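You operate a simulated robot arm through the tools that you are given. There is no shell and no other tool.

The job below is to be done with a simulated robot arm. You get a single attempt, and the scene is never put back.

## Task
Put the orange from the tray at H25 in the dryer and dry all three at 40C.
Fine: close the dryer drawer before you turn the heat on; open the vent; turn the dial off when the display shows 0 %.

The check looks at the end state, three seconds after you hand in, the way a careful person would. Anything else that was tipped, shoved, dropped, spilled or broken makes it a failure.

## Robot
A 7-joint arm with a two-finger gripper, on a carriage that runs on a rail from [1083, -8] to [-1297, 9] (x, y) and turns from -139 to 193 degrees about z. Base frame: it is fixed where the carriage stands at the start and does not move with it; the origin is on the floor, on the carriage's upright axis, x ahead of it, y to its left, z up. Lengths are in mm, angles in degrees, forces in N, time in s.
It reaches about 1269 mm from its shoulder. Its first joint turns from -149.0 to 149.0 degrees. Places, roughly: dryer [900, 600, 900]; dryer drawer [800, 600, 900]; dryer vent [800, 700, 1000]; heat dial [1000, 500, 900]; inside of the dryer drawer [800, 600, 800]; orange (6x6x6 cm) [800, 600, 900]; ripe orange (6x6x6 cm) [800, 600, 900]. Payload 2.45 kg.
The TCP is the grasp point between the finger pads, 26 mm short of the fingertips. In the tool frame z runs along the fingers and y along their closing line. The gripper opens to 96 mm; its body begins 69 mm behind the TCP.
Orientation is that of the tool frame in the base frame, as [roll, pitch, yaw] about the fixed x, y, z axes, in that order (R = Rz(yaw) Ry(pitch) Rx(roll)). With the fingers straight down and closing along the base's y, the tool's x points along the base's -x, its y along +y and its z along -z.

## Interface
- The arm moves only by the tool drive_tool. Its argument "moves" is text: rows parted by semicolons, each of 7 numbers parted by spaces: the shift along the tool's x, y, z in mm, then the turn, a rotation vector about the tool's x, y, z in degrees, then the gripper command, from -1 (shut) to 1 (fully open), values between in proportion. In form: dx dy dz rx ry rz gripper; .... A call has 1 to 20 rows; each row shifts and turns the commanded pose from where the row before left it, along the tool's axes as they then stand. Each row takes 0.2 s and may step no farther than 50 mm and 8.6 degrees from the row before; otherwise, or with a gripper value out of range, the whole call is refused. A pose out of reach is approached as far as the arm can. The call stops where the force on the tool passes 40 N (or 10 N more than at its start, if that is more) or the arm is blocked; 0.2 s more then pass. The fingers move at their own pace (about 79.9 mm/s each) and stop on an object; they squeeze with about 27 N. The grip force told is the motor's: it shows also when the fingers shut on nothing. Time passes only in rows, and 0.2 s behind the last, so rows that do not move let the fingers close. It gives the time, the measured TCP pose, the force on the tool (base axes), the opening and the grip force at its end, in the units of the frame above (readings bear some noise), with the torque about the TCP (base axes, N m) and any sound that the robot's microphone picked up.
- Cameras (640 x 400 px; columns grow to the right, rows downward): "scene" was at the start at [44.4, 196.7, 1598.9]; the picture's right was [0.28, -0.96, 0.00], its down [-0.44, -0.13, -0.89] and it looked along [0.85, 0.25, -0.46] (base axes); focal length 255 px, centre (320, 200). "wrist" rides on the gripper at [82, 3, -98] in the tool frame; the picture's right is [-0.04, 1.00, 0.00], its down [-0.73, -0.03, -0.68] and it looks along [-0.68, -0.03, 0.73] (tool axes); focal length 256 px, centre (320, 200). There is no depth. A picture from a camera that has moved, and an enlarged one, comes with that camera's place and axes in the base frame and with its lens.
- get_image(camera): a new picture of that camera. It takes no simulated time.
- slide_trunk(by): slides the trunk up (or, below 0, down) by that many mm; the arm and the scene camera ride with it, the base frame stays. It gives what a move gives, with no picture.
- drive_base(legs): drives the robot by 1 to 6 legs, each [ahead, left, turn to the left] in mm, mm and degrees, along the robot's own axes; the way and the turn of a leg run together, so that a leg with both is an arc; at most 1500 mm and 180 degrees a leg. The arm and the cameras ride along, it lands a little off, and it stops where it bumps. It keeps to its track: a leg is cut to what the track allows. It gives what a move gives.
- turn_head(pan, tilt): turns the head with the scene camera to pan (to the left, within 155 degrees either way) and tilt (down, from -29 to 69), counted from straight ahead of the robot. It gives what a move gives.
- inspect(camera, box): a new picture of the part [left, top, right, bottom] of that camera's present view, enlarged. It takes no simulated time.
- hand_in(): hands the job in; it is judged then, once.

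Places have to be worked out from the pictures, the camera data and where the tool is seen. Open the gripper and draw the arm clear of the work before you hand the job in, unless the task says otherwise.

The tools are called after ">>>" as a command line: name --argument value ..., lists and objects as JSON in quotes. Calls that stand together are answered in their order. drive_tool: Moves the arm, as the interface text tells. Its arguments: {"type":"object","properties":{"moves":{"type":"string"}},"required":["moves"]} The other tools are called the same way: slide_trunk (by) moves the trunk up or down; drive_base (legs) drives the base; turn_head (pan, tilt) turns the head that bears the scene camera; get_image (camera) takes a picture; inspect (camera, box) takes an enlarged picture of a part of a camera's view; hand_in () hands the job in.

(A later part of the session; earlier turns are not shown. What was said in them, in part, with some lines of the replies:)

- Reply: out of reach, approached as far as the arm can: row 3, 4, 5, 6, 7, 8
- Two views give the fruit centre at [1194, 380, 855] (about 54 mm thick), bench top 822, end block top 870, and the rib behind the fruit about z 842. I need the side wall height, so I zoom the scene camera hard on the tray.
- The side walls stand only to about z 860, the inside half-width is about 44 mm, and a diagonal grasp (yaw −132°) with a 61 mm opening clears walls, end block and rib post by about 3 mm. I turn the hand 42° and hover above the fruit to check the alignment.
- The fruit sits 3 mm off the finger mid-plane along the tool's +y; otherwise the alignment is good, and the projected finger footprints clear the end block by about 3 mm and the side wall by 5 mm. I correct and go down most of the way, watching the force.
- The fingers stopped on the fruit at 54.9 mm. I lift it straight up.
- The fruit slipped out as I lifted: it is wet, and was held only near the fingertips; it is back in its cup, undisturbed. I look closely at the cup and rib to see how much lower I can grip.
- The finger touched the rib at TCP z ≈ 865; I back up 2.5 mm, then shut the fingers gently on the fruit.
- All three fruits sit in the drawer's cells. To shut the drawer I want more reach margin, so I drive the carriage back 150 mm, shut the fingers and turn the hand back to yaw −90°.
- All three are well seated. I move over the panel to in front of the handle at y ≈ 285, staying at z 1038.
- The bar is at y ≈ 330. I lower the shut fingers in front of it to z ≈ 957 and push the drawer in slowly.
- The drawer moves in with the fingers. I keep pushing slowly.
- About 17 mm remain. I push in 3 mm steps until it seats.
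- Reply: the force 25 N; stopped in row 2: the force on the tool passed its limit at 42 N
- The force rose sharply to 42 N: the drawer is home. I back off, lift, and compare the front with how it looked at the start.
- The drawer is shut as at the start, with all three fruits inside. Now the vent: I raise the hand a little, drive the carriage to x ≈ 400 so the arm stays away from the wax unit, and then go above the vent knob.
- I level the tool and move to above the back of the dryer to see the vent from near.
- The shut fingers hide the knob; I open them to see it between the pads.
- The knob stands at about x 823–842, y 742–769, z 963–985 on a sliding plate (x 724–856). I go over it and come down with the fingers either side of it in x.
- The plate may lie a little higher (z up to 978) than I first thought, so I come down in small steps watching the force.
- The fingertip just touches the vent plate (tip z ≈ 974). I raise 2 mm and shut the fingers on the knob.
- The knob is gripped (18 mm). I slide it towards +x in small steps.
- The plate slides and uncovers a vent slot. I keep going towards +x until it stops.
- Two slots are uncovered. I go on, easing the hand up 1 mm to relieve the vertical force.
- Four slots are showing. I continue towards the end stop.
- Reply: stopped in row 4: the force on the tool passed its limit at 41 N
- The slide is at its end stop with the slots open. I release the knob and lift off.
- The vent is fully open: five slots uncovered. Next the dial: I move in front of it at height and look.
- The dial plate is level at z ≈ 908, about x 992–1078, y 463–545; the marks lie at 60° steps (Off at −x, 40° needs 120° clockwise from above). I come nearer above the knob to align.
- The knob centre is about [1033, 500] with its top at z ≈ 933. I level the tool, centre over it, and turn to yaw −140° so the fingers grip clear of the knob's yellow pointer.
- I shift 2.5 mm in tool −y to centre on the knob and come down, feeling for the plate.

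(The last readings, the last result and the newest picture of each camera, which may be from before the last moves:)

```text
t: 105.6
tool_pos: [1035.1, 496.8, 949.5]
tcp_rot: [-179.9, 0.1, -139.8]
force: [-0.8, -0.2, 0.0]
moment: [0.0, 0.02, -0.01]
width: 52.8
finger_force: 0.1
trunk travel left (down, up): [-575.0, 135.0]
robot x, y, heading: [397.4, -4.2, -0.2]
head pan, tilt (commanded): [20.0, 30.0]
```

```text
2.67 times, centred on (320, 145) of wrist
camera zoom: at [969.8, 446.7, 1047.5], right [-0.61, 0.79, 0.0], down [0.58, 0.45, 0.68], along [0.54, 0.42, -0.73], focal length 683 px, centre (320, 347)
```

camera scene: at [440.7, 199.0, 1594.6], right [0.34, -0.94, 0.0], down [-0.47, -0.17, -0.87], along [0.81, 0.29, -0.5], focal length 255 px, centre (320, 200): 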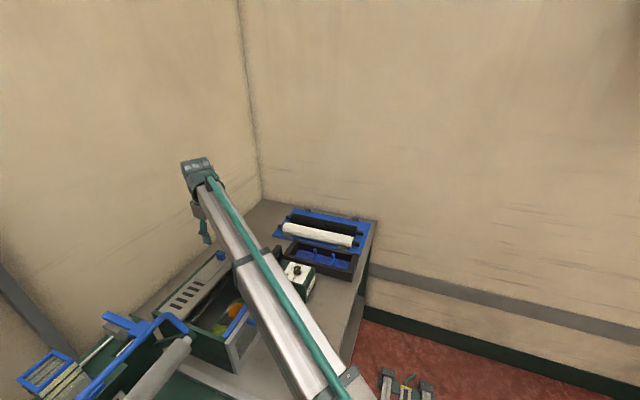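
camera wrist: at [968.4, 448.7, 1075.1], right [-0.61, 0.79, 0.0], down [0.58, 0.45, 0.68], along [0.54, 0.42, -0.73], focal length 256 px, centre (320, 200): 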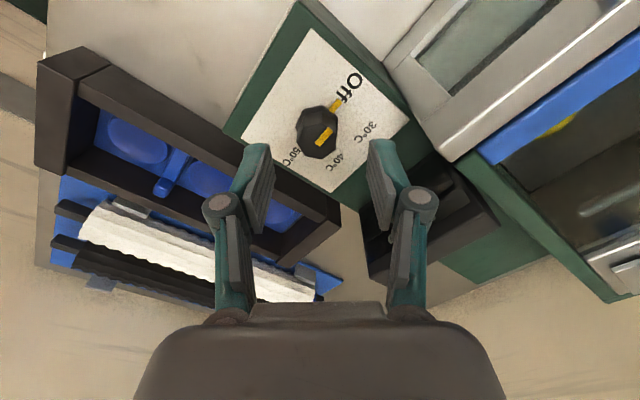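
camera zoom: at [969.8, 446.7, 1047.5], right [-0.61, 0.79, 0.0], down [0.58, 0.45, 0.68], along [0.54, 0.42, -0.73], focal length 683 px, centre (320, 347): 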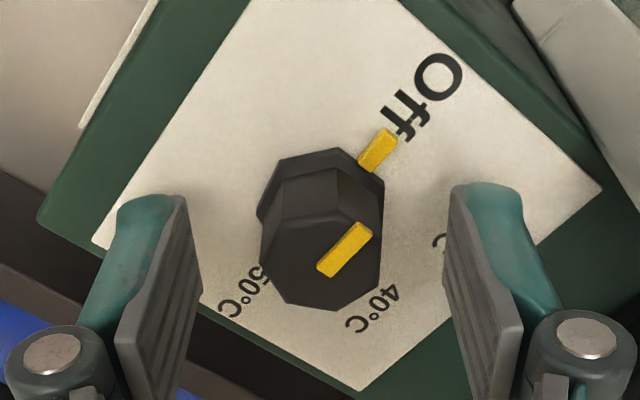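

>>> drive_tool --moves "0 0 4 0 0 0 0.1; 0 0 3 0 0 0 0.1; 0 0 0 0 0 0 0.1"

>>> drive_tool --moves "0 0 2.5 0 0 0 0.1; 0 0 0 0 0 0 0.1"

>>> drive_tool --moves "0 0 2 0 0 0 0.1; 0 0 0 0 0 0 0.1"

>>> inspect --camera "wrist" --box '[220, 70, 420, 220]'

```text
t: 106.4
tool_pos: [1035.4, 497.7, 942.4]
tcp_rot: [179.9, 0.1, -139.8]
force: [-0.2, -0.3, -0.7]
moment: [0.02, 0.02, 0.0]
width: 52.4
finger_force: 0.1
trunk travel left (down, up): [-575.0, 135.0]
robot x, y, heading: [397.8, -3.6, -0.1]
head pan, tilt (commanded): [20.0, 30.0]
```

```text
t: 107.0
tool_pos: [1034.4, 497.1, 940.1]
tcp_rot: [179.9, 0.0, -139.8]
force: [-0.2, -0.8, -0.9]
moment: [0.02, -0.04, 0.02]
width: 52.9
finger_force: 0.2
trunk travel left (down, up): [-575.0, 135.0]
robot x, y, heading: [399.8, -2.4, -0.3]
head pan, tilt (commanded): [20.0, 30.0]
```

```text
t: 107.6
tool_pos: [1035.6, 497.4, 937.8]
tcp_rot: [180.0, -0.1, -139.7]
force: [-0.1, 0.1, 0.3]
moment: [-0.01, -0.02, -0.02]
width: 52.7
finger_force: 0.1
trunk travel left (down, up): [-575.0, 135.0]
robot x, y, heading: [394.8, -5.9, -0.1]
head pan, tilt (commanded): [20.0, 30.0]
```

```text
2.67 times, centred on (320, 145) of wrist
camera zoom: at [970.2, 446.7, 1036.5], right [-0.61, 0.79, 0.0], down [0.58, 0.45, 0.68], along [0.54, 0.42, -0.73], focal length 683 px, centre (320, 347)
```

zoom: 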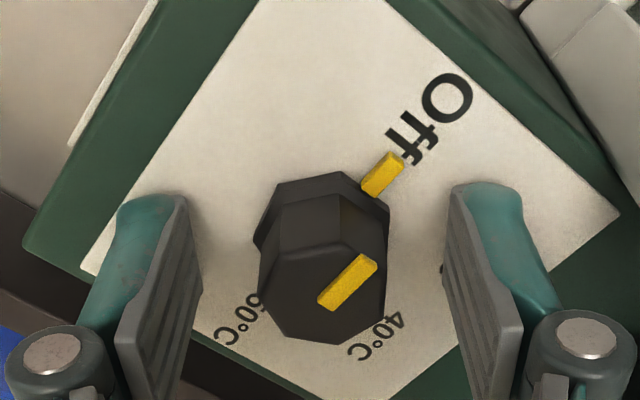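

Tips are at z ≈ 912, just above the plate, well around the knob. The drawer is shut and the vent open, so I shut the fingers on the knob.

>>> drive_tool --moves "0 0 0 0 0 0 -0.3; 0 0 0 0 0 0 -0.6; 0 0 0 0 0 0 -1; 0 0 0 0 0 0 -1"

>>> inspect --camera "wrist" --box '[220, 70, 420, 220]'

```text
t: 108.6
tool_pos: [1034.4, 498.3, 938.3]
tcp_rot: [180.0, 0.2, -139.8]
force: [-2.5, 4.2, 0.0]
moment: [0.24, 0.04, -0.02]
width: 29.1
finger_force: 45.1
trunk travel left (down, up): [-575.0, 135.0]
robot x, y, heading: [394.9, -3.3, -0.2]
head pan, tilt (commanded): [20.0, 30.0]
```

```text
2.67 times, centred on (320, 145) of wrist
camera zoom: at [969.7, 447.3, 1036.6], right [-0.61, 0.79, 0.0], down [0.58, 0.45, 0.68], along [0.54, 0.42, -0.73], focal length 683 px, centre (320, 347)
```

zoom: 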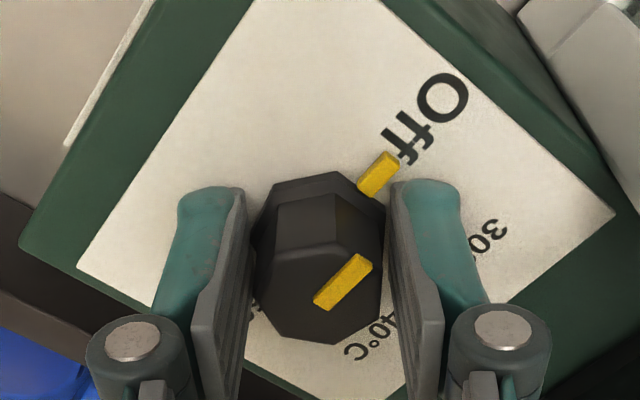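

Gripped at 29 mm with a small side force; I ease 1 mm in tool +y and turn the first 25° clockwise (seen from above).

>>> drive_tool --moves "0 1 0 0 0 0 -1; 0 0 0 0 0 6 -1; 0 0 0 0 0 6 -1; 0 0 0 0 0 6 -1; 0 0 0 0 0 6 -1; 0 0 0 0 0 0 -1"

>>> inspect --camera "wrist" --box '[220, 70, 420, 220]'

```text
t: 110.0
tool_pos: [1034.5, 496.6, 938.2]
tcp_rot: [-179.8, 0.0, -164.0]
force: [-6.0, -4.6, -10.2]
moment: [0.09, -0.78, 0.03]
width: 29.6
finger_force: 45.1
trunk travel left (down, up): [-575.0, 135.0]
robot x, y, heading: [397.7, -3.9, -0.0]
head pan, tilt (commanded): [20.0, 30.0]
```

```text
2.67 times, centred on (320, 145) of wrist
camera zoom: at [955.0, 478.0, 1036.7], right [-0.24, 0.97, 0.0], down [0.71, 0.18, 0.68], along [0.66, 0.16, -0.73], focal length 683 px, centre (320, 347)
```

zoom: 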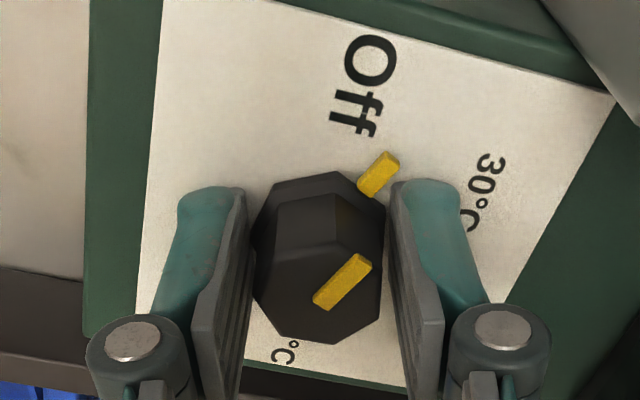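

The knob turns with the hand, the pointer leaving Off. I turn on by 48° and check the forces.

>>> drive_tool --moves "0 0 0 0 0 8 -1; 0 0 0 0 0 8 -1; 0 0 0 0 0 8 -1; 0 0 0 0 0 0 -1"

>>> drive_tool --moves "0 0 0 0 0 8 -1; 0 0 0 0 0 8 -1; 0 0 0 0 0 8 -1; 0 0 0 0 0 0 -1"

>>> get_image --camera "wrist"

```text
t: 111.0
tool_pos: [1035.1, 498.4, 938.7]
tcp_rot: [-179.9, 0.0, 172.1]
force: [-6.4, -9.4, -11.9]
moment: [-0.26, 0.76, -0.03]
width: 29.5
finger_force: 44.5
trunk travel left (down, up): [-575.0, 135.0]
robot x, y, heading: [396.7, -3.1, -0.2]
head pan, tilt (commanded): [20.0, 30.0]
```

```text
t: 112.0
tool_pos: [1034.2, 497.3, 939.2]
tcp_rot: [-179.8, -0.1, 147.9]
force: [-8.9, -16.3, -18.0]
moment: [0.01, 0.48, 0.01]
width: 29.5
finger_force: 45.1
trunk travel left (down, up): [-575.0, 135.0]
robot x, y, heading: [398.7, -1.9, -0.2]
head pan, tilt (commanded): [20.0, 30.0]
```

```text
taken
camera wrist: at [966.9, 543.2, 1036.7], right [0.56, 0.83, 0.0], down [0.61, -0.41, 0.68], along [0.56, -0.38, -0.73], focal length 256 px, centre (320, 200)
```

wrist: 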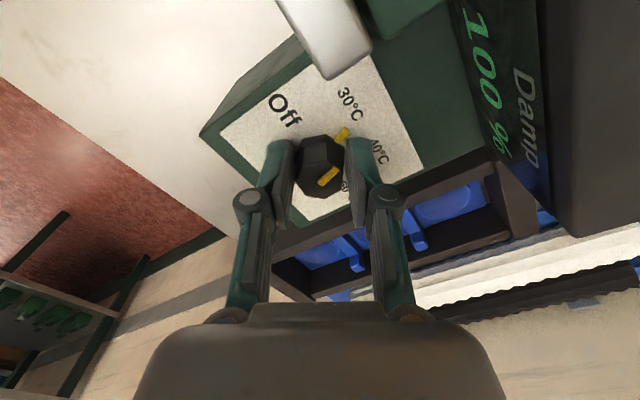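

The display lights up at 100 %, the dial passing 30 °C. I relieve the side force a little and turn the remaining 48° to 40 °C.

>>> drive_tool --moves "0 -1.7 1 0 0 0 -1; 0 0 0 0 0 8 -1; 0 0 0 0 0 8 -1; 0 0 0 0 0 8 -1; 0 0 0 0 0 0 -1"

>>> inspect --camera "wrist" --box '[220, 70, 420, 220]'

```text
t: 113.2
tool_pos: [1035.0, 496.9, 938.6]
tcp_rot: [179.8, 0.0, 124.2]
force: [4.9, -6.1, -2.9]
moment: [-0.19, -0.13, 0.04]
width: 29.8
finger_force: 45.3
trunk travel left (down, up): [-575.0, 135.0]
robot x, y, heading: [398.1, -0.7, -0.2]
head pan, tilt (commanded): [20.0, 30.0]
```

```text
2.67 times, centred on (320, 145) of wrist
camera zoom: at [990.9, 566.2, 1036.8], right [0.85, 0.53, 0.0], down [0.38, -0.62, 0.68], along [0.36, -0.58, -0.73], focal length 683 px, centre (320, 347)
```

zoom: 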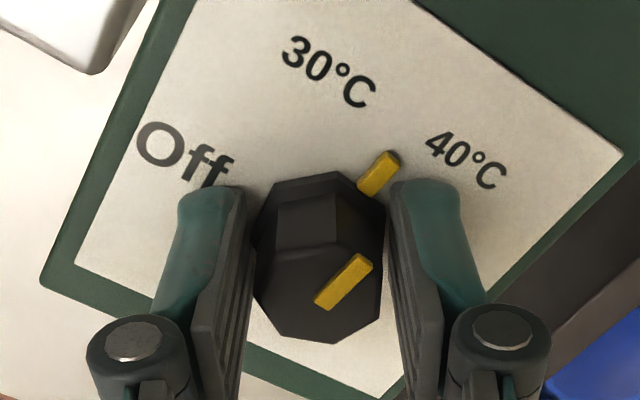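

Pointer just short of 40 °C; 24° more.

>>> drive_tool --moves "0 0 0 0 0 8 -1; 0 0 0 0 0 8 -1; 0 0 0 0 0 8 -1; 0 0 0 0 0 0 -1"

>>> get_image --camera "wrist"

>>> inspect --camera "wrist" --box '[220, 70, 420, 220]'

>>> inspect --camera "scene" --box '[230, 200, 350, 290]'

```text
t: 114.2
tool_pos: [1034.2, 497.6, 939.2]
tcp_rot: [179.9, 0.1, 100.1]
force: [11.1, -2.2, 12.3]
moment: [-1.23, -0.38, 0.04]
width: 29.1
finger_force: 45.0
trunk travel left (down, up): [-575.0, 135.0]
robot x, y, heading: [397.4, -4.3, -0.5]
head pan, tilt (commanded): [20.0, 30.0]
```

```text
taken
camera wrist: at [1022.6, 577.6, 1036.8], right [0.99, 0.13, 0.0], down [0.1, -0.73, 0.68], along [0.09, -0.67, -0.73], focal length 256 px, centre (320, 200)
```

wrist: 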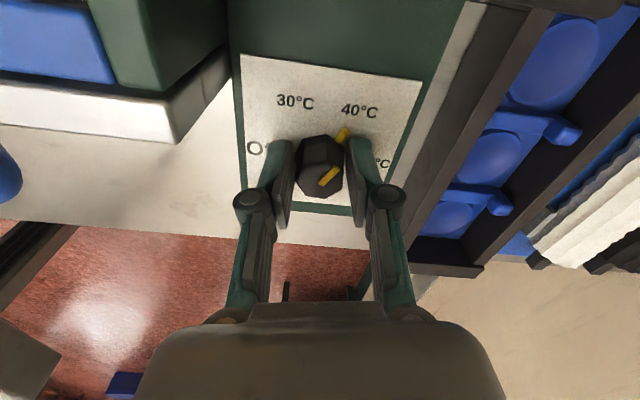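

```text
2.67 times, centred on (320, 145) of wrist
camera zoom: at [1022.6, 577.6, 1036.8], right [0.99, 0.13, 0.0], down [0.1, -0.73, 0.68], along [0.09, -0.67, -0.73], focal length 683 px, centre (320, 347)
```

zoom: 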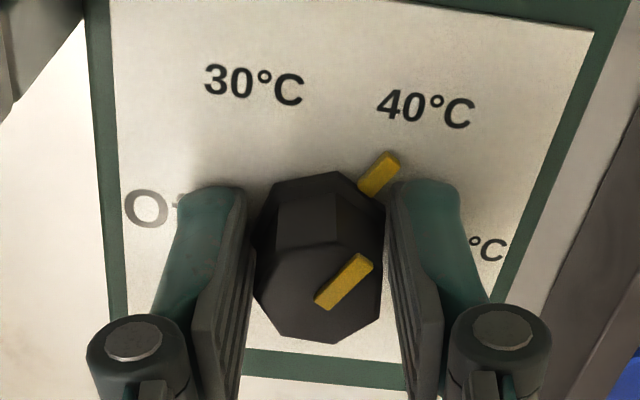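

```text
4.44 times, centred on (290, 245) of scene
camera zoom: at [440.7, 198.1, 1594.9], right [0.34, -0.94, 0.0], down [-0.47, -0.17, -0.87], along [0.82, 0.29, -0.5], focal length 1132 px, centre (453, 0)
```

zoom: 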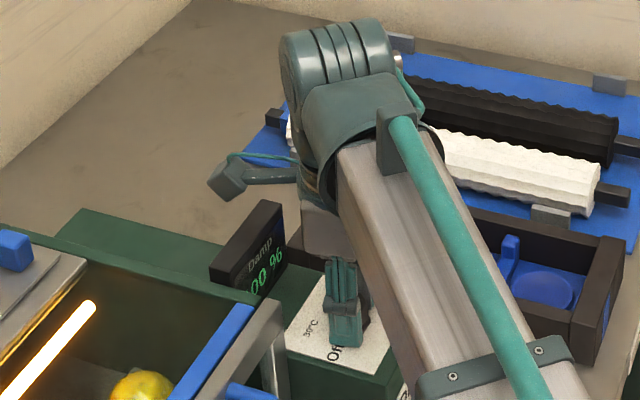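

The dial is at 40 °C, the heater glows and the display is seen in the scene view. I open the fingers around the knob without moving away, and let time pass while watching the display.

>>> drive_tool --moves "0 1 -1 0 0 0 -0.3; 0 0 0 0 0 0 0; 0 0 0 0 0 0 0; 0 0 0 0 0 0 0; 0 0 0 0 0 0 0; 0 0 0 0 0 0 0"

>>> inspect --camera "wrist" --box '[220, 70, 420, 220]'

>>> inspect --camera "scene" --box '[240, 220, 320, 280]'

```text
t: 115.6
tool_pos: [1034.5, 497.9, 938.0]
tcp_rot: [179.8, 0.1, 100.2]
force: [-0.7, -0.8, -0.1]
moment: [0.01, -0.02, 0.02]
width: 48.2
finger_force: 0.1
trunk travel left (down, up): [-575.0, 135.0]
robot x, y, heading: [400.5, -1.3, 0.0]
head pan, tilt (commanded): [20.0, 30.0]
```

```text
2.67 times, centred on (320, 145) of wrist
camera zoom: at [1023.1, 578.4, 1036.8], right [0.99, 0.14, 0.0], down [0.1, -0.73, 0.68], along [0.09, -0.67, -0.73], focal length 683 px, centre (320, 347)
```

zoom: 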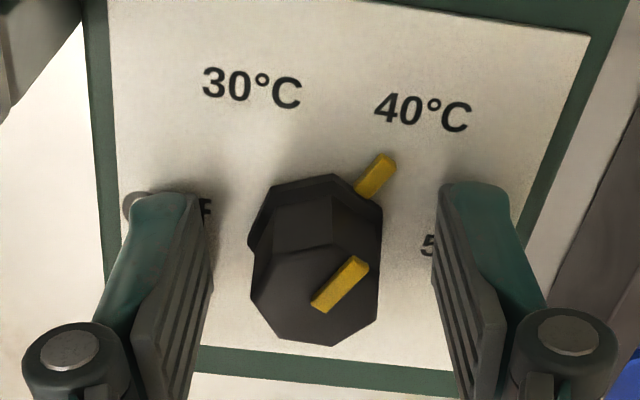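

```text
6.67 times, centred on (280, 250) of scene
camera zoom: at [440.7, 199.1, 1594.6], right [0.34, -0.94, 0.0], down [-0.47, -0.17, -0.87], along [0.81, 0.29, -0.5], focal length 1697 px, centre (587, -133)
```

zoom: 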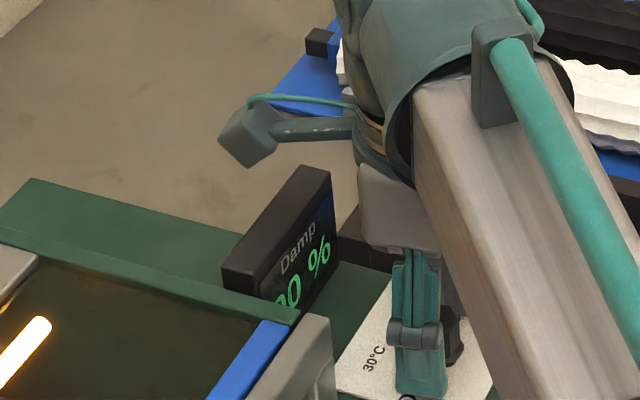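

The dial stays at 40 °C; from this view the display's leading digits are hidden. I lift clear of the dial and turn the hand so that the wrist camera sees the display.

>>> drive_tool --moves "0 0 -20 0 0 0 0; 0 0 -20 0 0 0 0; 0 0 -20 0 0 0 0; 0 0 0 0 0 -8.4 0; 0 0 0 0 0 -8.4 0; 0 0 0 0 0 -8.4 0; 0 0 0 0 0 -8.4 0; 0 0 0 0 0 -8.4 0; 0 0 0 0 0 -6 0"

>>> get_image --camera "wrist"

>>> get_image --camera "scene"

```text
t: 117.6
tool_pos: [1035.0, 497.1, 1000.2]
tcp_rot: [180.0, -0.1, 148.3]
force: [-0.9, 0.3, 1.0]
moment: [-0.03, 0.04, 0.02]
width: 48.2
finger_force: 0.0
trunk travel left (down, up): [-575.0, 135.0]
robot x, y, heading: [395.0, -3.3, 0.1]
head pan, tilt (commanded): [20.0, 30.0]
```

```text
taken
camera wrist: at [966.7, 542.4, 1096.5], right [0.56, 0.83, 0.0], down [0.61, -0.41, 0.68], along [0.56, -0.38, -0.73], focal length 256 px, centre (320, 200)
```

wrist: 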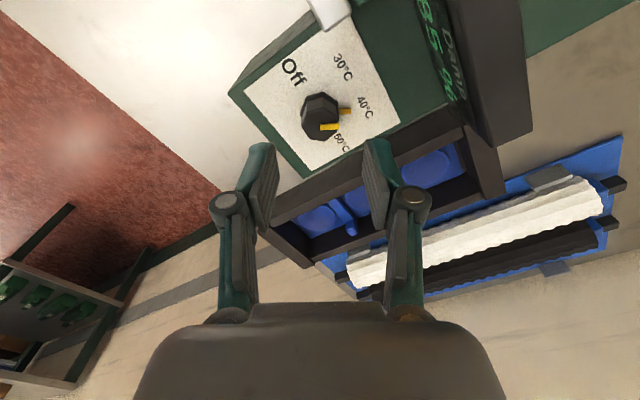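

```text
taken
camera scene: at [440.6, 199.1, 1594.6], right [0.34, -0.94, 0.0], down [-0.47, -0.17, -0.87], along [0.81, 0.29, -0.5], focal length 255 px, centre (320, 200)
```

scene: 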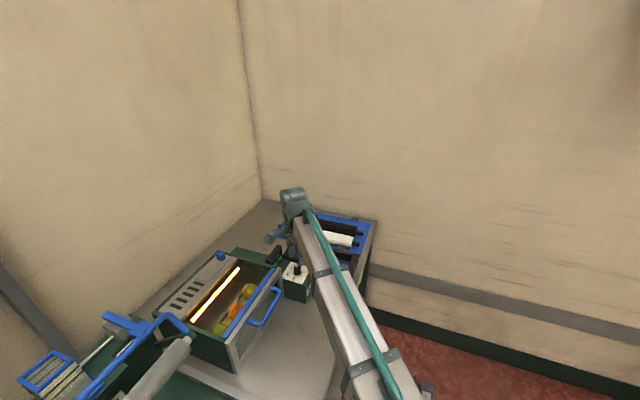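

The wrist view shows the display. I enlarge it to read the value.

>>> inspect --camera "wrist" --box '[390, 0, 510, 120]'

>>> inspect --camera "wrist" --box '[260, 30, 420, 170]'

>>> inspect --camera "scene" --box '[240, 220, 320, 280]'

```text
3.33 times, centred on (450, 60) of wrist
camera zoom: at [966.7, 542.4, 1096.5], right [0.56, 0.83, 0.0], down [0.61, -0.41, 0.68], along [0.56, -0.38, -0.73], focal length 853 px, centre (-113, 667)
```

zoom: 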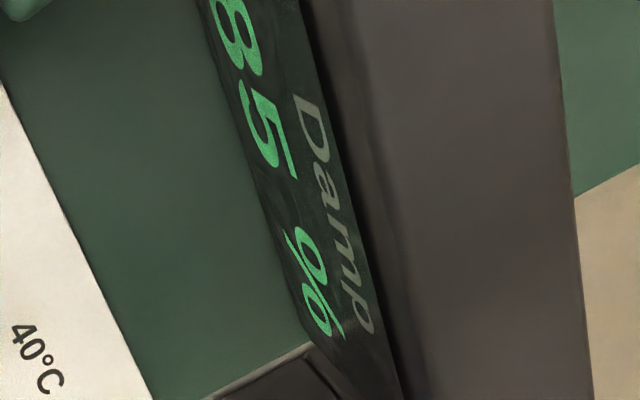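

```text
2.86 times, centred on (340, 100) of wrist
camera zoom: at [966.7, 542.4, 1096.5], right [0.56, 0.83, 0.0], down [0.61, -0.41, 0.68], along [0.56, -0.38, -0.73], focal length 731 px, centre (263, 486)
```

zoom: 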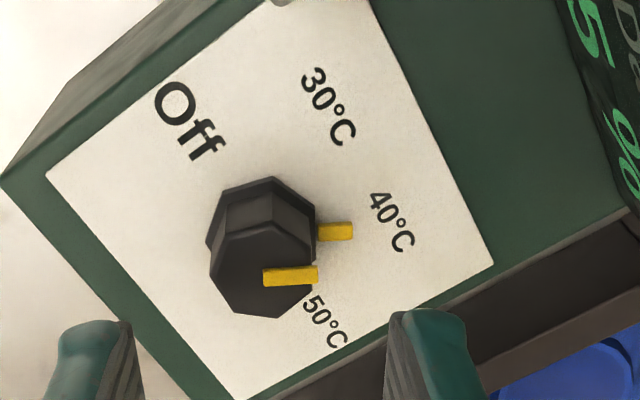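

```text
6.67 times, centred on (280, 250) of scene
camera zoom: at [440.6, 199.1, 1594.6], right [0.34, -0.94, 0.0], down [-0.47, -0.17, -0.87], along [0.81, 0.29, -0.5], focal length 1697 px, centre (587, -133)
```

zoom: 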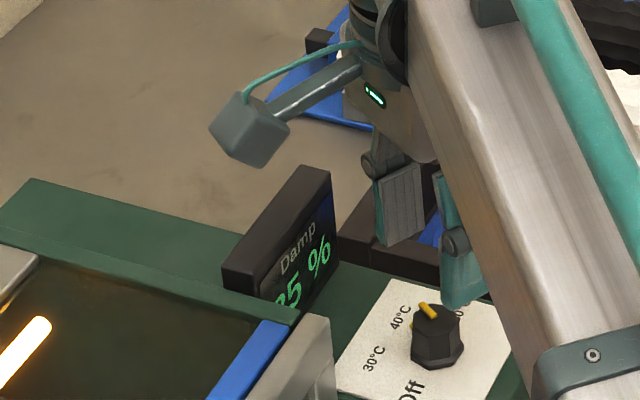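

The display reads 85 % and falls. I wait here, reading it from time to time.

>>> drive_tool --moves "0 0 0 0 0 0 0; 0 0 0 0 0 0 0; 0 0 0 0 0 0 0; 0 0 0 0 0 0 0; 0 0 0 0 0 0 0; 0 0 0 0 0 0 0; 0 0 0 0 0 0 0; 0 0 0 0 0 0 0; 0 0 0 0 0 0 0; 0 0 0 0 0 0 0; 0 0 0 0 0 0 0; 0 0 0 0 0 0 0; 0 0 0 0 0 0 0; 0 0 0 0 0 0 0; 0 0 0 0 0 0 0"

>>> inspect --camera "wrist" --box '[390, 0, 510, 120]'

```text
t: 120.8
tool_pos: [1034.7, 497.4, 998.4]
tcp_rot: [180.0, 0.0, 148.1]
force: [-0.2, 0.1, 0.0]
moment: [-0.02, -0.01, 0.03]
width: 47.9
finger_force: 0.1
trunk travel left (down, up): [-575.0, 135.0]
robot x, y, heading: [395.5, -3.2, -0.2]
head pan, tilt (commanded): [20.0, 30.0]
```

```text
3.33 times, centred on (450, 60) of wrist
camera zoom: at [966.8, 542.5, 1096.5], right [0.56, 0.83, 0.0], down [0.61, -0.41, 0.68], along [0.56, -0.38, -0.73], focal length 853 px, centre (-113, 667)
```

zoom: 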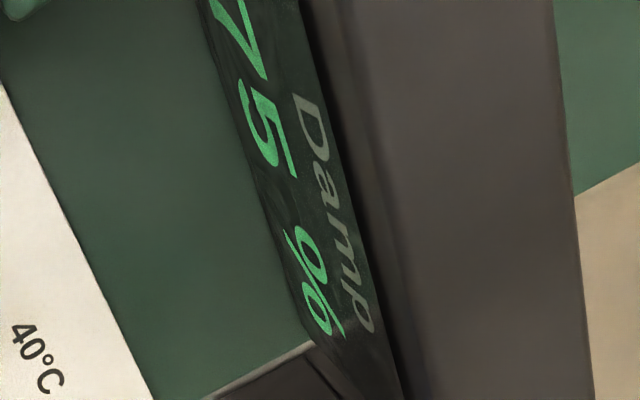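

75 % at 120.8 s, so about 3 % per second; 0 % is due near 145 s. I wait on.

>>> drive_tool --moves "0 0 0 0 0 0 0; 0 0 0 0 0 0 0; 0 0 0 0 0 0 0; 0 0 0 0 0 0 0; 0 0 0 0 0 0 0; 0 0 0 0 0 0 0; 0 0 0 0 0 0 0; 0 0 0 0 0 0 0; 0 0 0 0 0 0 0; 0 0 0 0 0 0 0; 0 0 0 0 0 0 0; 0 0 0 0 0 0 0; 0 0 0 0 0 0 0; 0 0 0 0 0 0 0; 0 0 0 0 0 0 0; 0 0 0 0 0 0 0; 0 0 0 0 0 0 0; 0 0 0 0 0 0 0; 0 0 0 0 0 0 0; 0 0 0 0 0 0 0"

>>> inspect --camera "wrist" --box '[390, 0, 510, 120]'

>>> drive_tool --moves "0 0 0 0 0 0 0; 0 0 0 0 0 0 0; 0 0 0 0 0 0 0; 0 0 0 0 0 0 0; 0 0 0 0 0 0 0; 0 0 0 0 0 0 0; 0 0 0 0 0 0 0; 0 0 0 0 0 0 0; 0 0 0 0 0 0 0; 0 0 0 0 0 0 0; 0 0 0 0 0 0 0; 0 0 0 0 0 0 0; 0 0 0 0 0 0 0; 0 0 0 0 0 0 0; 0 0 0 0 0 0 0; 0 0 0 0 0 0 0; 0 0 0 0 0 0 0; 0 0 0 0 0 0 0; 0 0 0 0 0 0 0; 0 0 0 0 0 0 0"

>>> inspect --camera "wrist" --box '[390, 0, 510, 120]'

```text
t: 125.0
tool_pos: [1034.2, 497.0, 998.7]
tcp_rot: [180.0, 0.1, 148.2]
force: [-0.7, -0.1, -0.5]
moment: [0.01, 0.01, 0.03]
width: 47.9
finger_force: 0.0
trunk travel left (down, up): [-575.0, 135.0]
robot x, y, heading: [397.4, -3.4, -0.3]
head pan, tilt (commanded): [20.0, 30.0]
```

```text
3.33 times, centred on (450, 60) of wrist
camera zoom: at [966.8, 542.6, 1096.5], right [0.56, 0.83, 0.0], down [0.61, -0.41, 0.68], along [0.56, -0.38, -0.73], focal length 853 px, centre (-113, 667)
```

zoom: 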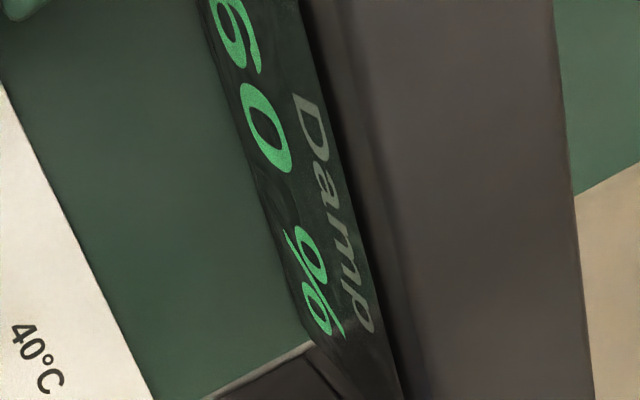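

```text
t: 129.2
tool_pos: [1034.6, 495.8, 998.6]
tcp_rot: [-180.0, 0.1, 148.2]
force: [0.8, -0.3, -0.2]
moment: [-0.01, -0.04, 0.01]
width: 47.9
finger_force: 0.1
trunk travel left (down, up): [-575.0, 135.0]
robot x, y, heading: [397.9, -7.1, -0.2]
head pan, tilt (commanded): [20.0, 30.0]
```

```text
3.33 times, centred on (450, 60) of wrist
camera zoom: at [966.8, 542.6, 1096.5], right [0.56, 0.83, 0.0], down [0.61, -0.41, 0.68], along [0.56, -0.38, -0.73], focal length 853 px, centre (-113, 667)
```

zoom: 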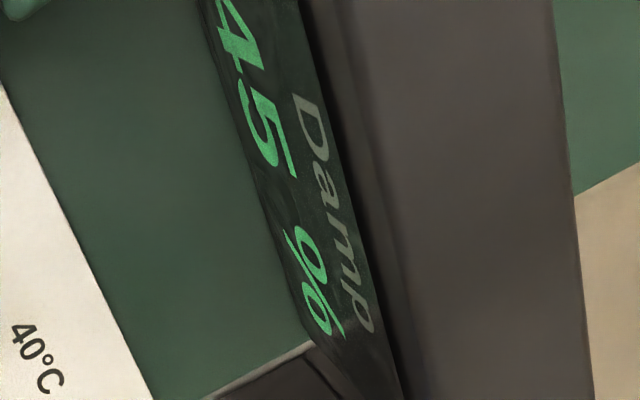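

45 % at 129.2 s. I wait one more spell, then go back to the gripping pose around the knob to be ready.

>>> drive_tool --moves "0 0 0 0 0 0 0; 0 0 0 0 0 0 0; 0 0 0 0 0 0 0; 0 0 0 0 0 0 0; 0 0 0 0 0 0 0; 0 0 0 0 0 0 0; 0 0 0 0 0 0 0; 0 0 0 0 0 0 0; 0 0 0 0 0 8.4 0; 0 0 0 0 0 8.4 0; 0 0 0 0 0 8.4 0; 0 0 0 0 0 8.4 0; 0 0 0 0 0 8.4 0; 0 0 0 0 0 6 0; 0 0 15 0 0 0 0; 0 0 15 0 0 0 0"

>>> inspect --camera "wrist" --box '[220, 60, 420, 210]'

>>> inspect --camera "scene" --box '[240, 220, 320, 280]'

```text
t: 132.6
tool_pos: [1033.7, 497.7, 969.1]
tcp_rot: [179.9, 0.1, 100.2]
force: [0.1, -0.3, 0.5]
moment: [0.03, 0.04, -0.01]
width: 48.1
finger_force: 0.0
trunk travel left (down, up): [-575.0, 135.0]
robot x, y, heading: [403.2, -3.9, -0.3]
head pan, tilt (commanded): [20.0, 30.0]
```

```text
2.67 times, centred on (320, 135) of wrist
camera zoom: at [1022.8, 578.0, 1067.3], right [0.99, 0.14, 0.0], down [0.1, -0.73, 0.68], along [0.09, -0.67, -0.73], focal length 683 px, centre (320, 373)
```

zoom: 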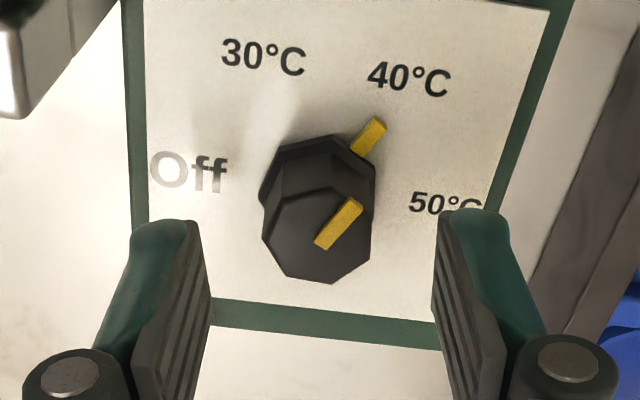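

```text
6.67 times, centred on (280, 250) of scene
camera zoom: at [440.7, 199.2, 1594.6], right [0.34, -0.94, 0.0], down [-0.47, -0.17, -0.87], along [0.81, 0.29, -0.5], focal length 1697 px, centre (587, -133)
```

zoom: 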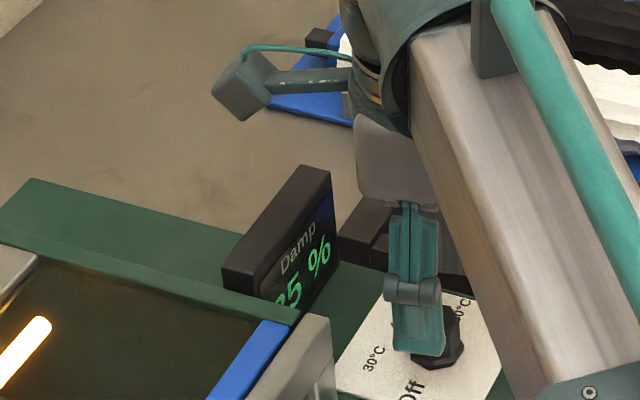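

35 % at 132.6 s; the knob is centred. I go down around the knob (open) and wait.

>>> drive_tool --moves "0 0 10 0 0 0 0; 0 0 10 0 0 0 0; 0 0 8 0 0 0 0; 0 0 3 0 0 0 0; 0 0 0 0 0 0 0; 0 0 0 0 0 0 0; 0 0 0 0 0 0 0; 0 0 0 0 0 0 0; 0 0 0 0 0 0 0; 0 0 0 0 0 0 0; 0 0 0 0 0 0 0; 0 0 0 0 0 0 0"

>>> inspect --camera "scene" --box '[260, 230, 310, 270]'

>>> inspect --camera "wrist" --box '[220, 70, 420, 220]'

```text
t: 135.2
tool_pos: [1035.2, 496.6, 939.2]
tcp_rot: [-179.9, 0.0, 100.2]
force: [0.5, -0.1, 0.2]
moment: [-0.02, -0.02, 0.02]
width: 47.9
finger_force: 0.1
trunk travel left (down, up): [-575.0, 135.0]
robot x, y, heading: [399.1, -4.0, -0.5]
head pan, tilt (commanded): [20.0, 30.0]
```

```text
10.00 times, centred on (285, 250) of scene
camera zoom: at [440.7, 199.1, 1594.6], right [0.34, -0.94, 0.0], down [-0.47, -0.17, -0.87], along [0.81, 0.29, -0.5], focal length 2546 px, centre (670, -300)
```

zoom: 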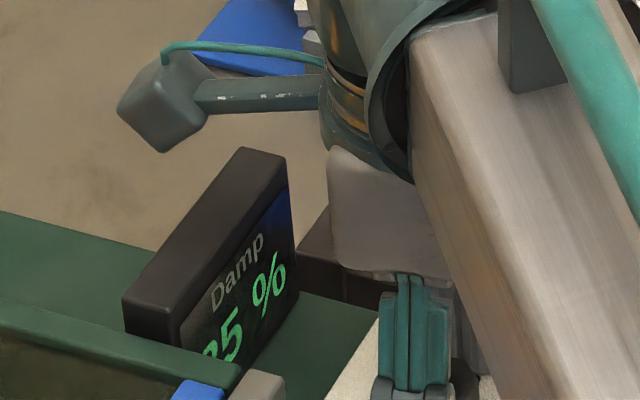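

```text
2.67 times, centred on (320, 145) of wrist
camera zoom: at [1023.0, 578.2, 1036.7], right [0.99, 0.14, 0.0], down [0.1, -0.73, 0.68], along [0.09, -0.67, -0.73], focal length 683 px, centre (320, 347)
```

zoom: 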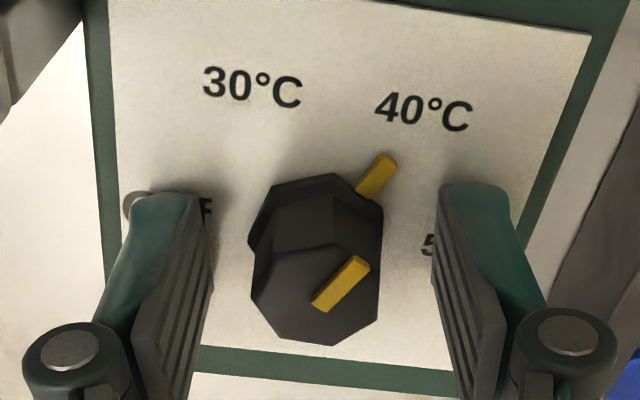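

It reads 25 % (the top of the leading digit is just visible). I wait in shorter spells.

>>> drive_tool --moves "0 0 0 0 0 0 0; 0 0 0 0 0 0 0; 0 0 0 0 0 0 0; 0 0 0 0 0 0 0; 0 0 0 0 0 0 0; 0 0 0 0 0 0 0; 0 0 0 0 0 0 0; 0 0 0 0 0 0 0; 0 0 0 0 0 0 0; 0 0 0 0 0 0 0; 0 0 0 0 0 0 0; 0 0 0 0 0 0 0; 0 0 0 0 0 0 0; 0 0 0 0 0 0 0; 0 0 0 0 0 0 0"

>>> inspect --camera "scene" --box '[260, 230, 310, 270]'

>>> drive_tool --moves "0 0 0 0 0 0 0; 0 0 0 0 0 0 0; 0 0 0 0 0 0 0; 0 0 0 0 0 0 0; 0 0 0 0 0 0 0; 0 0 0 0 0 0 0; 0 0 0 0 0 0 0"

>>> inspect --camera "scene" --box '[260, 230, 310, 270]'

```text
t: 138.4
tool_pos: [1034.3, 498.5, 939.1]
tcp_rot: [-180.0, 0.0, 100.2]
force: [0.4, 0.6, 0.8]
moment: [-0.03, 0.03, 0.01]
width: 48.1
finger_force: 0.2
trunk travel left (down, up): [-575.0, 135.0]
robot x, y, heading: [396.6, -6.1, -0.1]
head pan, tilt (commanded): [20.0, 30.0]
```

```text
10.00 times, centred on (285, 250) of scene
camera zoom: at [440.7, 199.1, 1594.6], right [0.34, -0.94, 0.0], down [-0.47, -0.17, -0.87], along [0.81, 0.29, -0.5], focal length 2546 px, centre (670, -300)
```

zoom: 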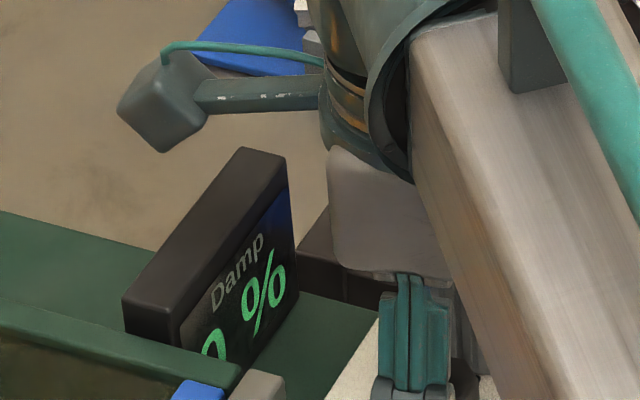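

```text
t: 140.0
tool_pos: [1034.8, 497.7, 937.8]
tcp_rot: [179.9, 0.0, 100.2]
force: [0.0, 0.4, -0.1]
moment: [-0.03, 0.02, -0.01]
width: 47.7
finger_force: 0.1
trunk travel left (down, up): [-575.0, 135.0]
robot x, y, heading: [402.1, 1.6, -0.1]
head pan, tilt (commanded): [20.0, 30.0]
```

```text
10.00 times, centred on (285, 250) of scene
camera zoom: at [440.7, 199.1, 1594.6], right [0.34, -0.94, 0.0], down [-0.47, -0.17, -0.87], along [0.81, 0.29, -0.5], focal length 2546 px, centre (670, -300)
```

zoom: 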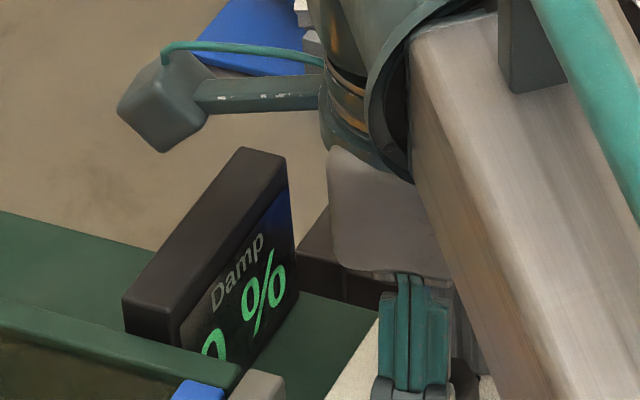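

The display text has become shorter and shows a round digit: "0 %". I enlarge once more to be sure.

>>> inspect --camera "scene" --box '[270, 250, 294, 270]'

>>> inspect --camera "scene" --box '[180, 230, 300, 340]'

```text
16.00 times, centred on (282, 260) of scene
camera zoom: at [440.7, 199.1, 1594.6], right [0.34, -0.94, 0.0], down [-0.47, -0.17, -0.87], along [0.81, 0.29, -0.5], focal length 4074 px, centre (928, -760)
```

zoom: 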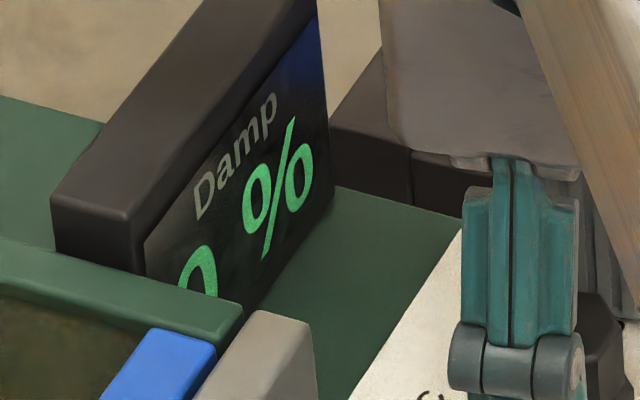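

```text
3.64 times, centred on (240, 285) of scene
camera zoom: at [440.7, 199.1, 1594.6], right [0.34, -0.94, 0.0], down [-0.47, -0.17, -0.87], along [0.81, 0.29, -0.5], focal length 926 px, centre (611, -109)
```

zoom: 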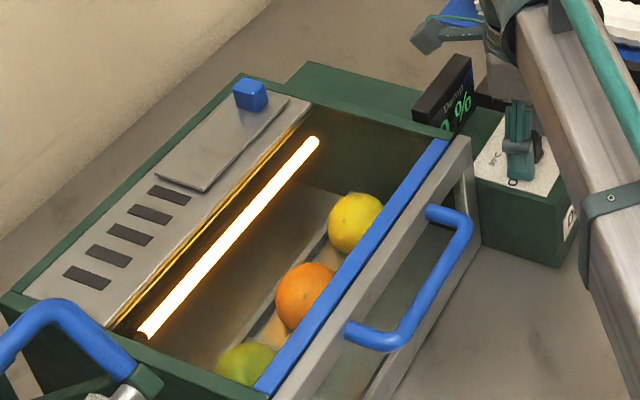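

To rule out "10 %" with a hidden leading 1, I wait a second and look again.

>>> drive_tool --moves "0 0 0 0 0 0 0; 0 0 0 0 0 0 0; 0 0 0 0 0 0 0; 0 0 0 0 0 0 0"

>>> inspect --camera "scene" --box '[270, 250, 294, 270]'

```text
t: 141.0
tool_pos: [1033.7, 498.2, 938.4]
tcp_rot: [179.9, 0.0, 100.2]
force: [0.2, -0.6, -0.5]
moment: [-0.01, -0.01, -0.02]
width: 48.0
finger_force: 0.0
trunk travel left (down, up): [-575.0, 135.0]
robot x, y, heading: [398.0, -1.7, -0.1]
head pan, tilt (commanded): [20.0, 30.0]
```

```text
16.00 times, centred on (282, 260) of scene
camera zoom: at [440.7, 199.1, 1594.6], right [0.34, -0.94, 0.0], down [-0.47, -0.17, -0.87], along [0.81, 0.29, -0.5], focal length 4074 px, centre (928, -760)
```

zoom: 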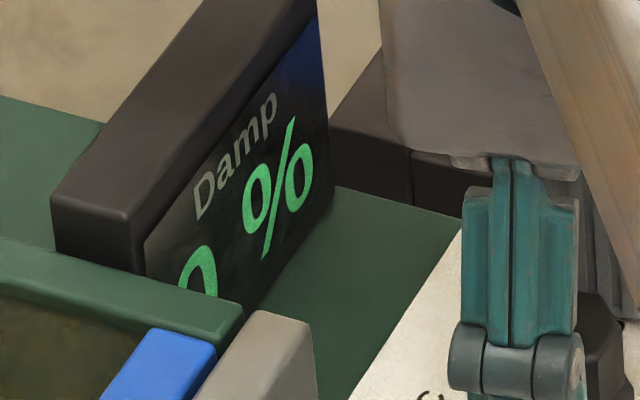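

Unchanged for 2.6 s, so it is at 0 % for good. I grip the knob now and turn it back counter-clockwise.

>>> drive_tool --moves "0 0 0 0 0 0 -0.5; 0 0 0 0 0 0 -1; 0 0 0 0 0 0 -1; 0 0 0 0 0 -8 -1; 0 0 0 0 0 -8 -1; 0 0 0 0 0 -8 -1; 0 0 0 0 0 -8 -1; 0 0 0 0 0 -8 -1; 0 0 0 0 0 -8 -1; 0 0 0 0 0 -8 -1"

>>> get_image --camera "wrist"

```text
t: 143.2
tool_pos: [1032.9, 497.1, 939.6]
tcp_rot: [179.9, -0.1, 156.5]
force: [-2.8, 4.0, 3.2]
moment: [0.3, 0.9, 0.0]
width: 29.6
finger_force: 45.3
trunk travel left (down, up): [-575.0, 135.0]
robot x, y, heading: [396.8, -4.1, 0.0]
head pan, tilt (commanded): [20.0, 30.0]
```

```text
taken
camera wrist: at [960.4, 532.9, 1036.7], right [0.44, 0.9, 0.0], down [0.66, -0.32, 0.68], along [0.61, -0.3, -0.73], focal length 256 px, centre (320, 200)
```

wrist: 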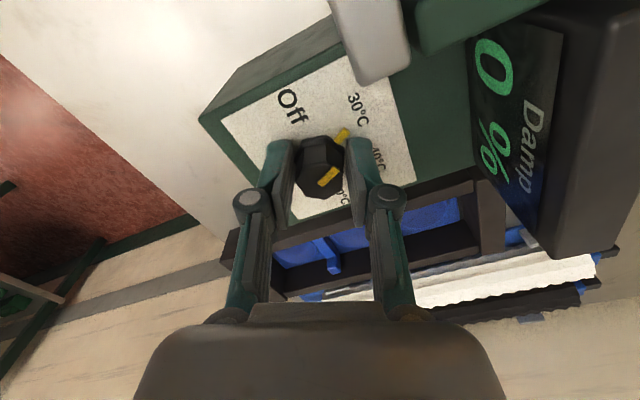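

The wrist view confirms "0 %". I turn the remaining 64° to Off.

>>> drive_tool --moves "0 0 0 0 0 -8 -1; 0 0 0 0 0 -8 -1; 0 0 0 0 0 -8 -1; 0 0 0 0 0 -8 -1; 0 0 0 0 0 -8 -1; 0 0 0 0 0 -8 -1; 0 0 0 0 0 -8 -1; 0 0 0 0 0 -8 -1; 0 0 0 0 0 0 -1"

>>> get_image --camera "wrist"

>>> inspect --camera "wrist" --box '[220, 70, 420, 220]'

>>> inspect --camera "scene" --box '[180, 210, 320, 340]'

```text
t: 145.2
tool_pos: [1033.4, 497.8, 938.2]
tcp_rot: [-179.9, 0.0, -139.7]
force: [-1.6, 4.7, 7.0]
moment: [0.01, 0.08, 0.0]
width: 29.3
finger_force: 45.2
trunk travel left (down, up): [-575.0, 135.0]
robot x, y, heading: [398.1, -4.4, -0.1]
head pan, tilt (commanded): [20.0, 30.0]
```

```text
taken
camera wrist: at [969.3, 446.9, 1036.6], right [-0.62, 0.79, 0.0], down [0.58, 0.45, 0.68], along [0.54, 0.42, -0.73], focal length 256 px, centre (320, 200)
```

wrist: 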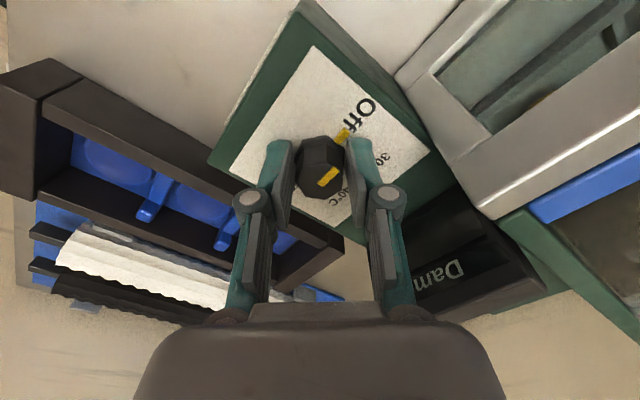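

```text
2.67 times, centred on (320, 145) of wrist
camera zoom: at [969.3, 446.9, 1036.6], right [-0.62, 0.79, 0.0], down [0.58, 0.45, 0.68], along [0.54, 0.42, -0.73], focal length 683 px, centre (320, 347)
```

zoom: 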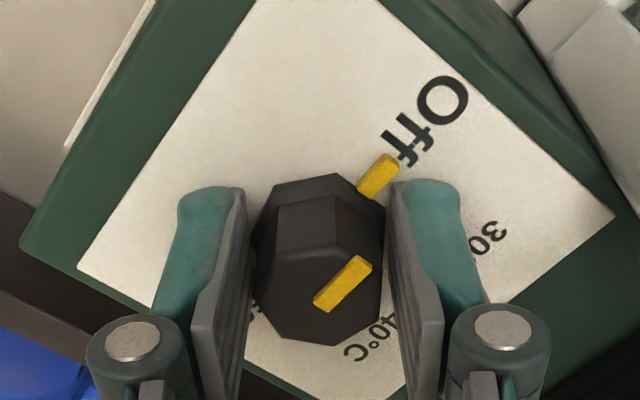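

```text
3.08 times, centred on (250, 275) of scene
camera zoom: at [439.8, 199.1, 1594.6], right [0.34, -0.94, 0.0], down [-0.47, -0.17, -0.87], along [0.82, 0.29, -0.5], focal length 783 px, centre (535, -31)
```

zoom: 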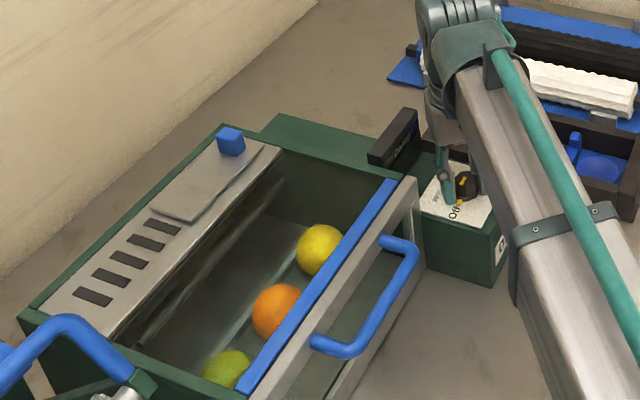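

The pointer is back at Off, the heater is dark and the display blank. I open the fingers, lift straight up, and check.

>>> drive_tool --moves "0 0 0 0 0 0 -0.3; 0 0 0 0 0 0 0; 0 0 0 0 0 0 0; 0 0 -15 0 0 0 0; 0 0 -25 0 0 0 0; 0 0 -30 0 0 0 0; 0 0 -30 0 0 0 0; 0 0 -30 0 0 0 0; 0 0 0 0 0 0 0.5"

>>> get_image --camera "wrist"

>>> inspect --camera "wrist" --box '[260, 20, 440, 160]'

```text
t: 147.2
tool_pos: [1034.4, 496.4, 1068.8]
tcp_rot: [180.0, 0.0, -139.9]
force: [0.4, 0.3, 0.0]
moment: [0.03, 0.03, 0.03]
width: 72.0
finger_force: 0.1
trunk travel left (down, up): [-575.0, 135.0]
robot x, y, heading: [395.8, -3.2, -0.2]
head pan, tilt (commanded): [20.0, 30.0]
```

```text
taken
camera wrist: at [970.1, 445.9, 1167.2], right [-0.61, 0.79, 0.0], down [0.58, 0.45, 0.68], along [0.54, 0.42, -0.73], focal length 256 px, centre (320, 200)
```

wrist: 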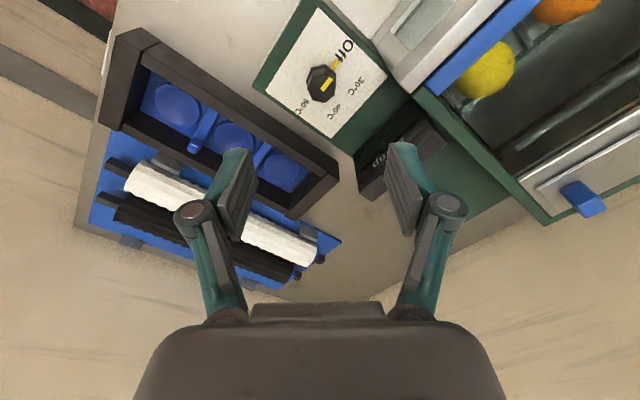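

```text
2.86 times, centred on (350, 90) of wrist
camera zoom: at [970.1, 445.9, 1167.2], right [-0.61, 0.79, 0.0], down [0.58, 0.45, 0.68], along [0.54, 0.42, -0.73], focal length 731 px, centre (234, 514)
```

zoom: 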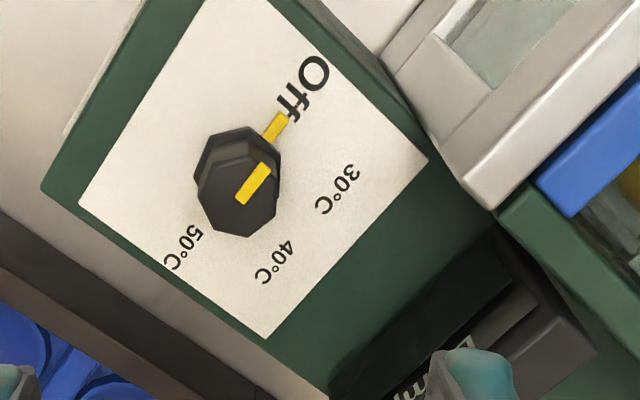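

All is off. I draw the arm up and back from the bench, fingers open, and take a last look at everything.

>>> drive_tool --moves "0 0 -25 0 0 0 1; 0 0 -25 0 0 0 1; 15 -31 -5 0 0 0 1; 15 -31 -5 0 0 0 1; 15 -31 -5 0 0 0 1; 15 -31 -5 0 0 0 1; 15 -31 -5 0 0 0 1; 15 -31 -5 0 0 0 1; 0 0 0 0 0 0 1"

>>> turn_head --pan 35 --tilt 35

>>> get_image --camera "scene"

>>> get_image --camera "wrist"

```text
t: 149.2
tool_pos: [1085.1, 295.9, 1149.5]
tcp_rot: [179.9, 0.1, -139.8]
force: [0.8, 0.3, 0.1]
moment: [0.03, -0.02, 0.0]
width: 96.1
finger_force: 0.0
trunk travel left (down, up): [-575.0, 135.0]
robot x, y, heading: [400.6, -0.3, -0.4]
head pan, tilt (commanded): [20.0, 30.0]
```

```text
t: 150.0
tool_pos: [1085.4, 296.3, 1149.3]
tcp_rot: [180.0, 0.0, -139.7]
force: [-1.2, 0.1, 0.7]
moment: [0.0, -0.01, -0.01]
width: 95.9
finger_force: 0.1
trunk travel left (down, up): [-575.0, 135.0]
robot x, y, heading: [400.7, -2.7, 0.0]
head pan, tilt (commanded): [35.0, 35.0]
```

```text
taken
camera scene: at [427.9, 218.6, 1586.8], right [0.57, -0.82, 0.0], down [-0.47, -0.33, -0.82], along [0.67, 0.47, -0.57], focal length 255 px, centre (320, 200)
```

scene: 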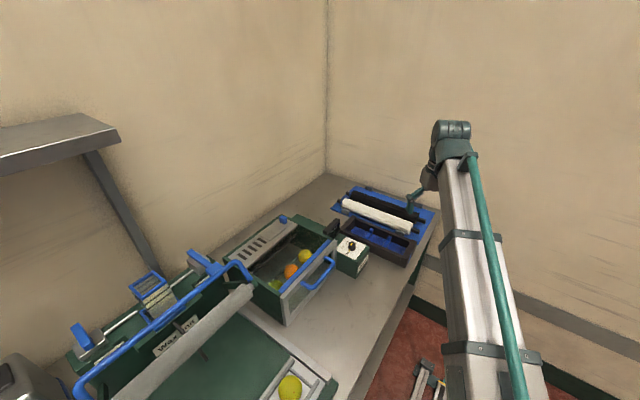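

```text
taken
camera wrist: at [1020.6, 246.5, 1247.4], right [-0.61, 0.79, 0.0], down [0.58, 0.45, 0.68], along [0.54, 0.42, -0.73], focal length 256 px, centre (320, 200)
```

wrist: 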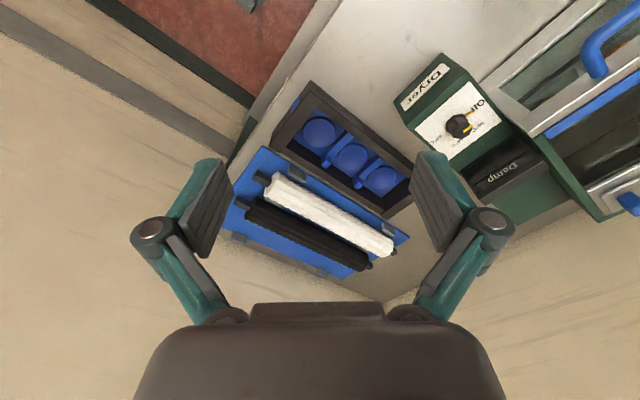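

>>> inspect --camera "scene" --box '[210, 190, 390, 330]'

>>> inspect --camera "scene" --box '[320, 170, 450, 280]'

```text
2.86 times, centred on (300, 260) of scene
camera zoom: at [427.9, 218.6, 1586.8], right [0.57, -0.82, 0.0], down [-0.47, -0.33, -0.82], along [0.67, 0.47, -0.57], focal length 727 px, centre (377, 29)
```

zoom: 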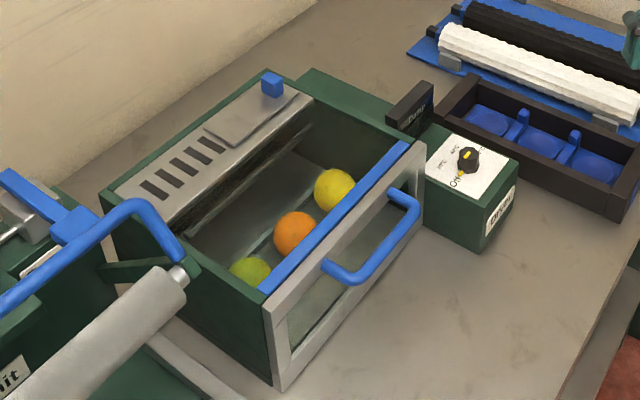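

```text
3.64 times, centred on (385, 225) of scene
camera zoom: at [427.9, 218.6, 1586.8], right [0.57, -0.82, 0.0], down [-0.47, -0.33, -0.82], along [0.67, 0.47, -0.57], focal length 926 px, centre (84, 109)
```

zoom: 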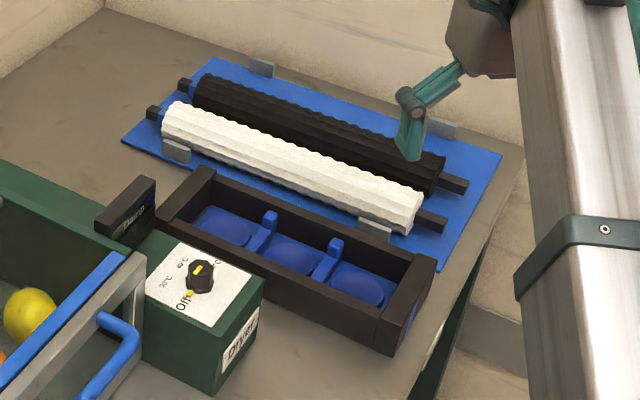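

The three dry oranges are in the shut dryer with the vent open and the dial at Off. The tray and rollers stand as they were, and the arm is clear with the gripper open, so I hand in.

>>> hand_in

```text
The job is handed in.
```

The orange from the tray at H25 is in the dryer with the other two. All three were dried at 40 °C until the display showed 0 %.

- **Drawer:** it was shut against its stop before I turned the heat on.
- **Vent:** I slid it fully open before heating, and it is still open.
- **Dial:** it went from Off to 40 °C at about 114 s. When I set it, the pointer sat a few degrees past the 40 °C mark. The display showed 0 % when I checked at about 138 s. I watched it stay there and had the dial back at Off by about 145 s; the heater then went dark.
- **The orange:** on the first try the wet fruit slipped from the grip and settled back in its cup. The second, lower grip held.
- **Surroundings:** in my last look the tray and rollers stood where they were, and nothing was tipped or spilled. The gripper is open and the arm is clear of the bench.
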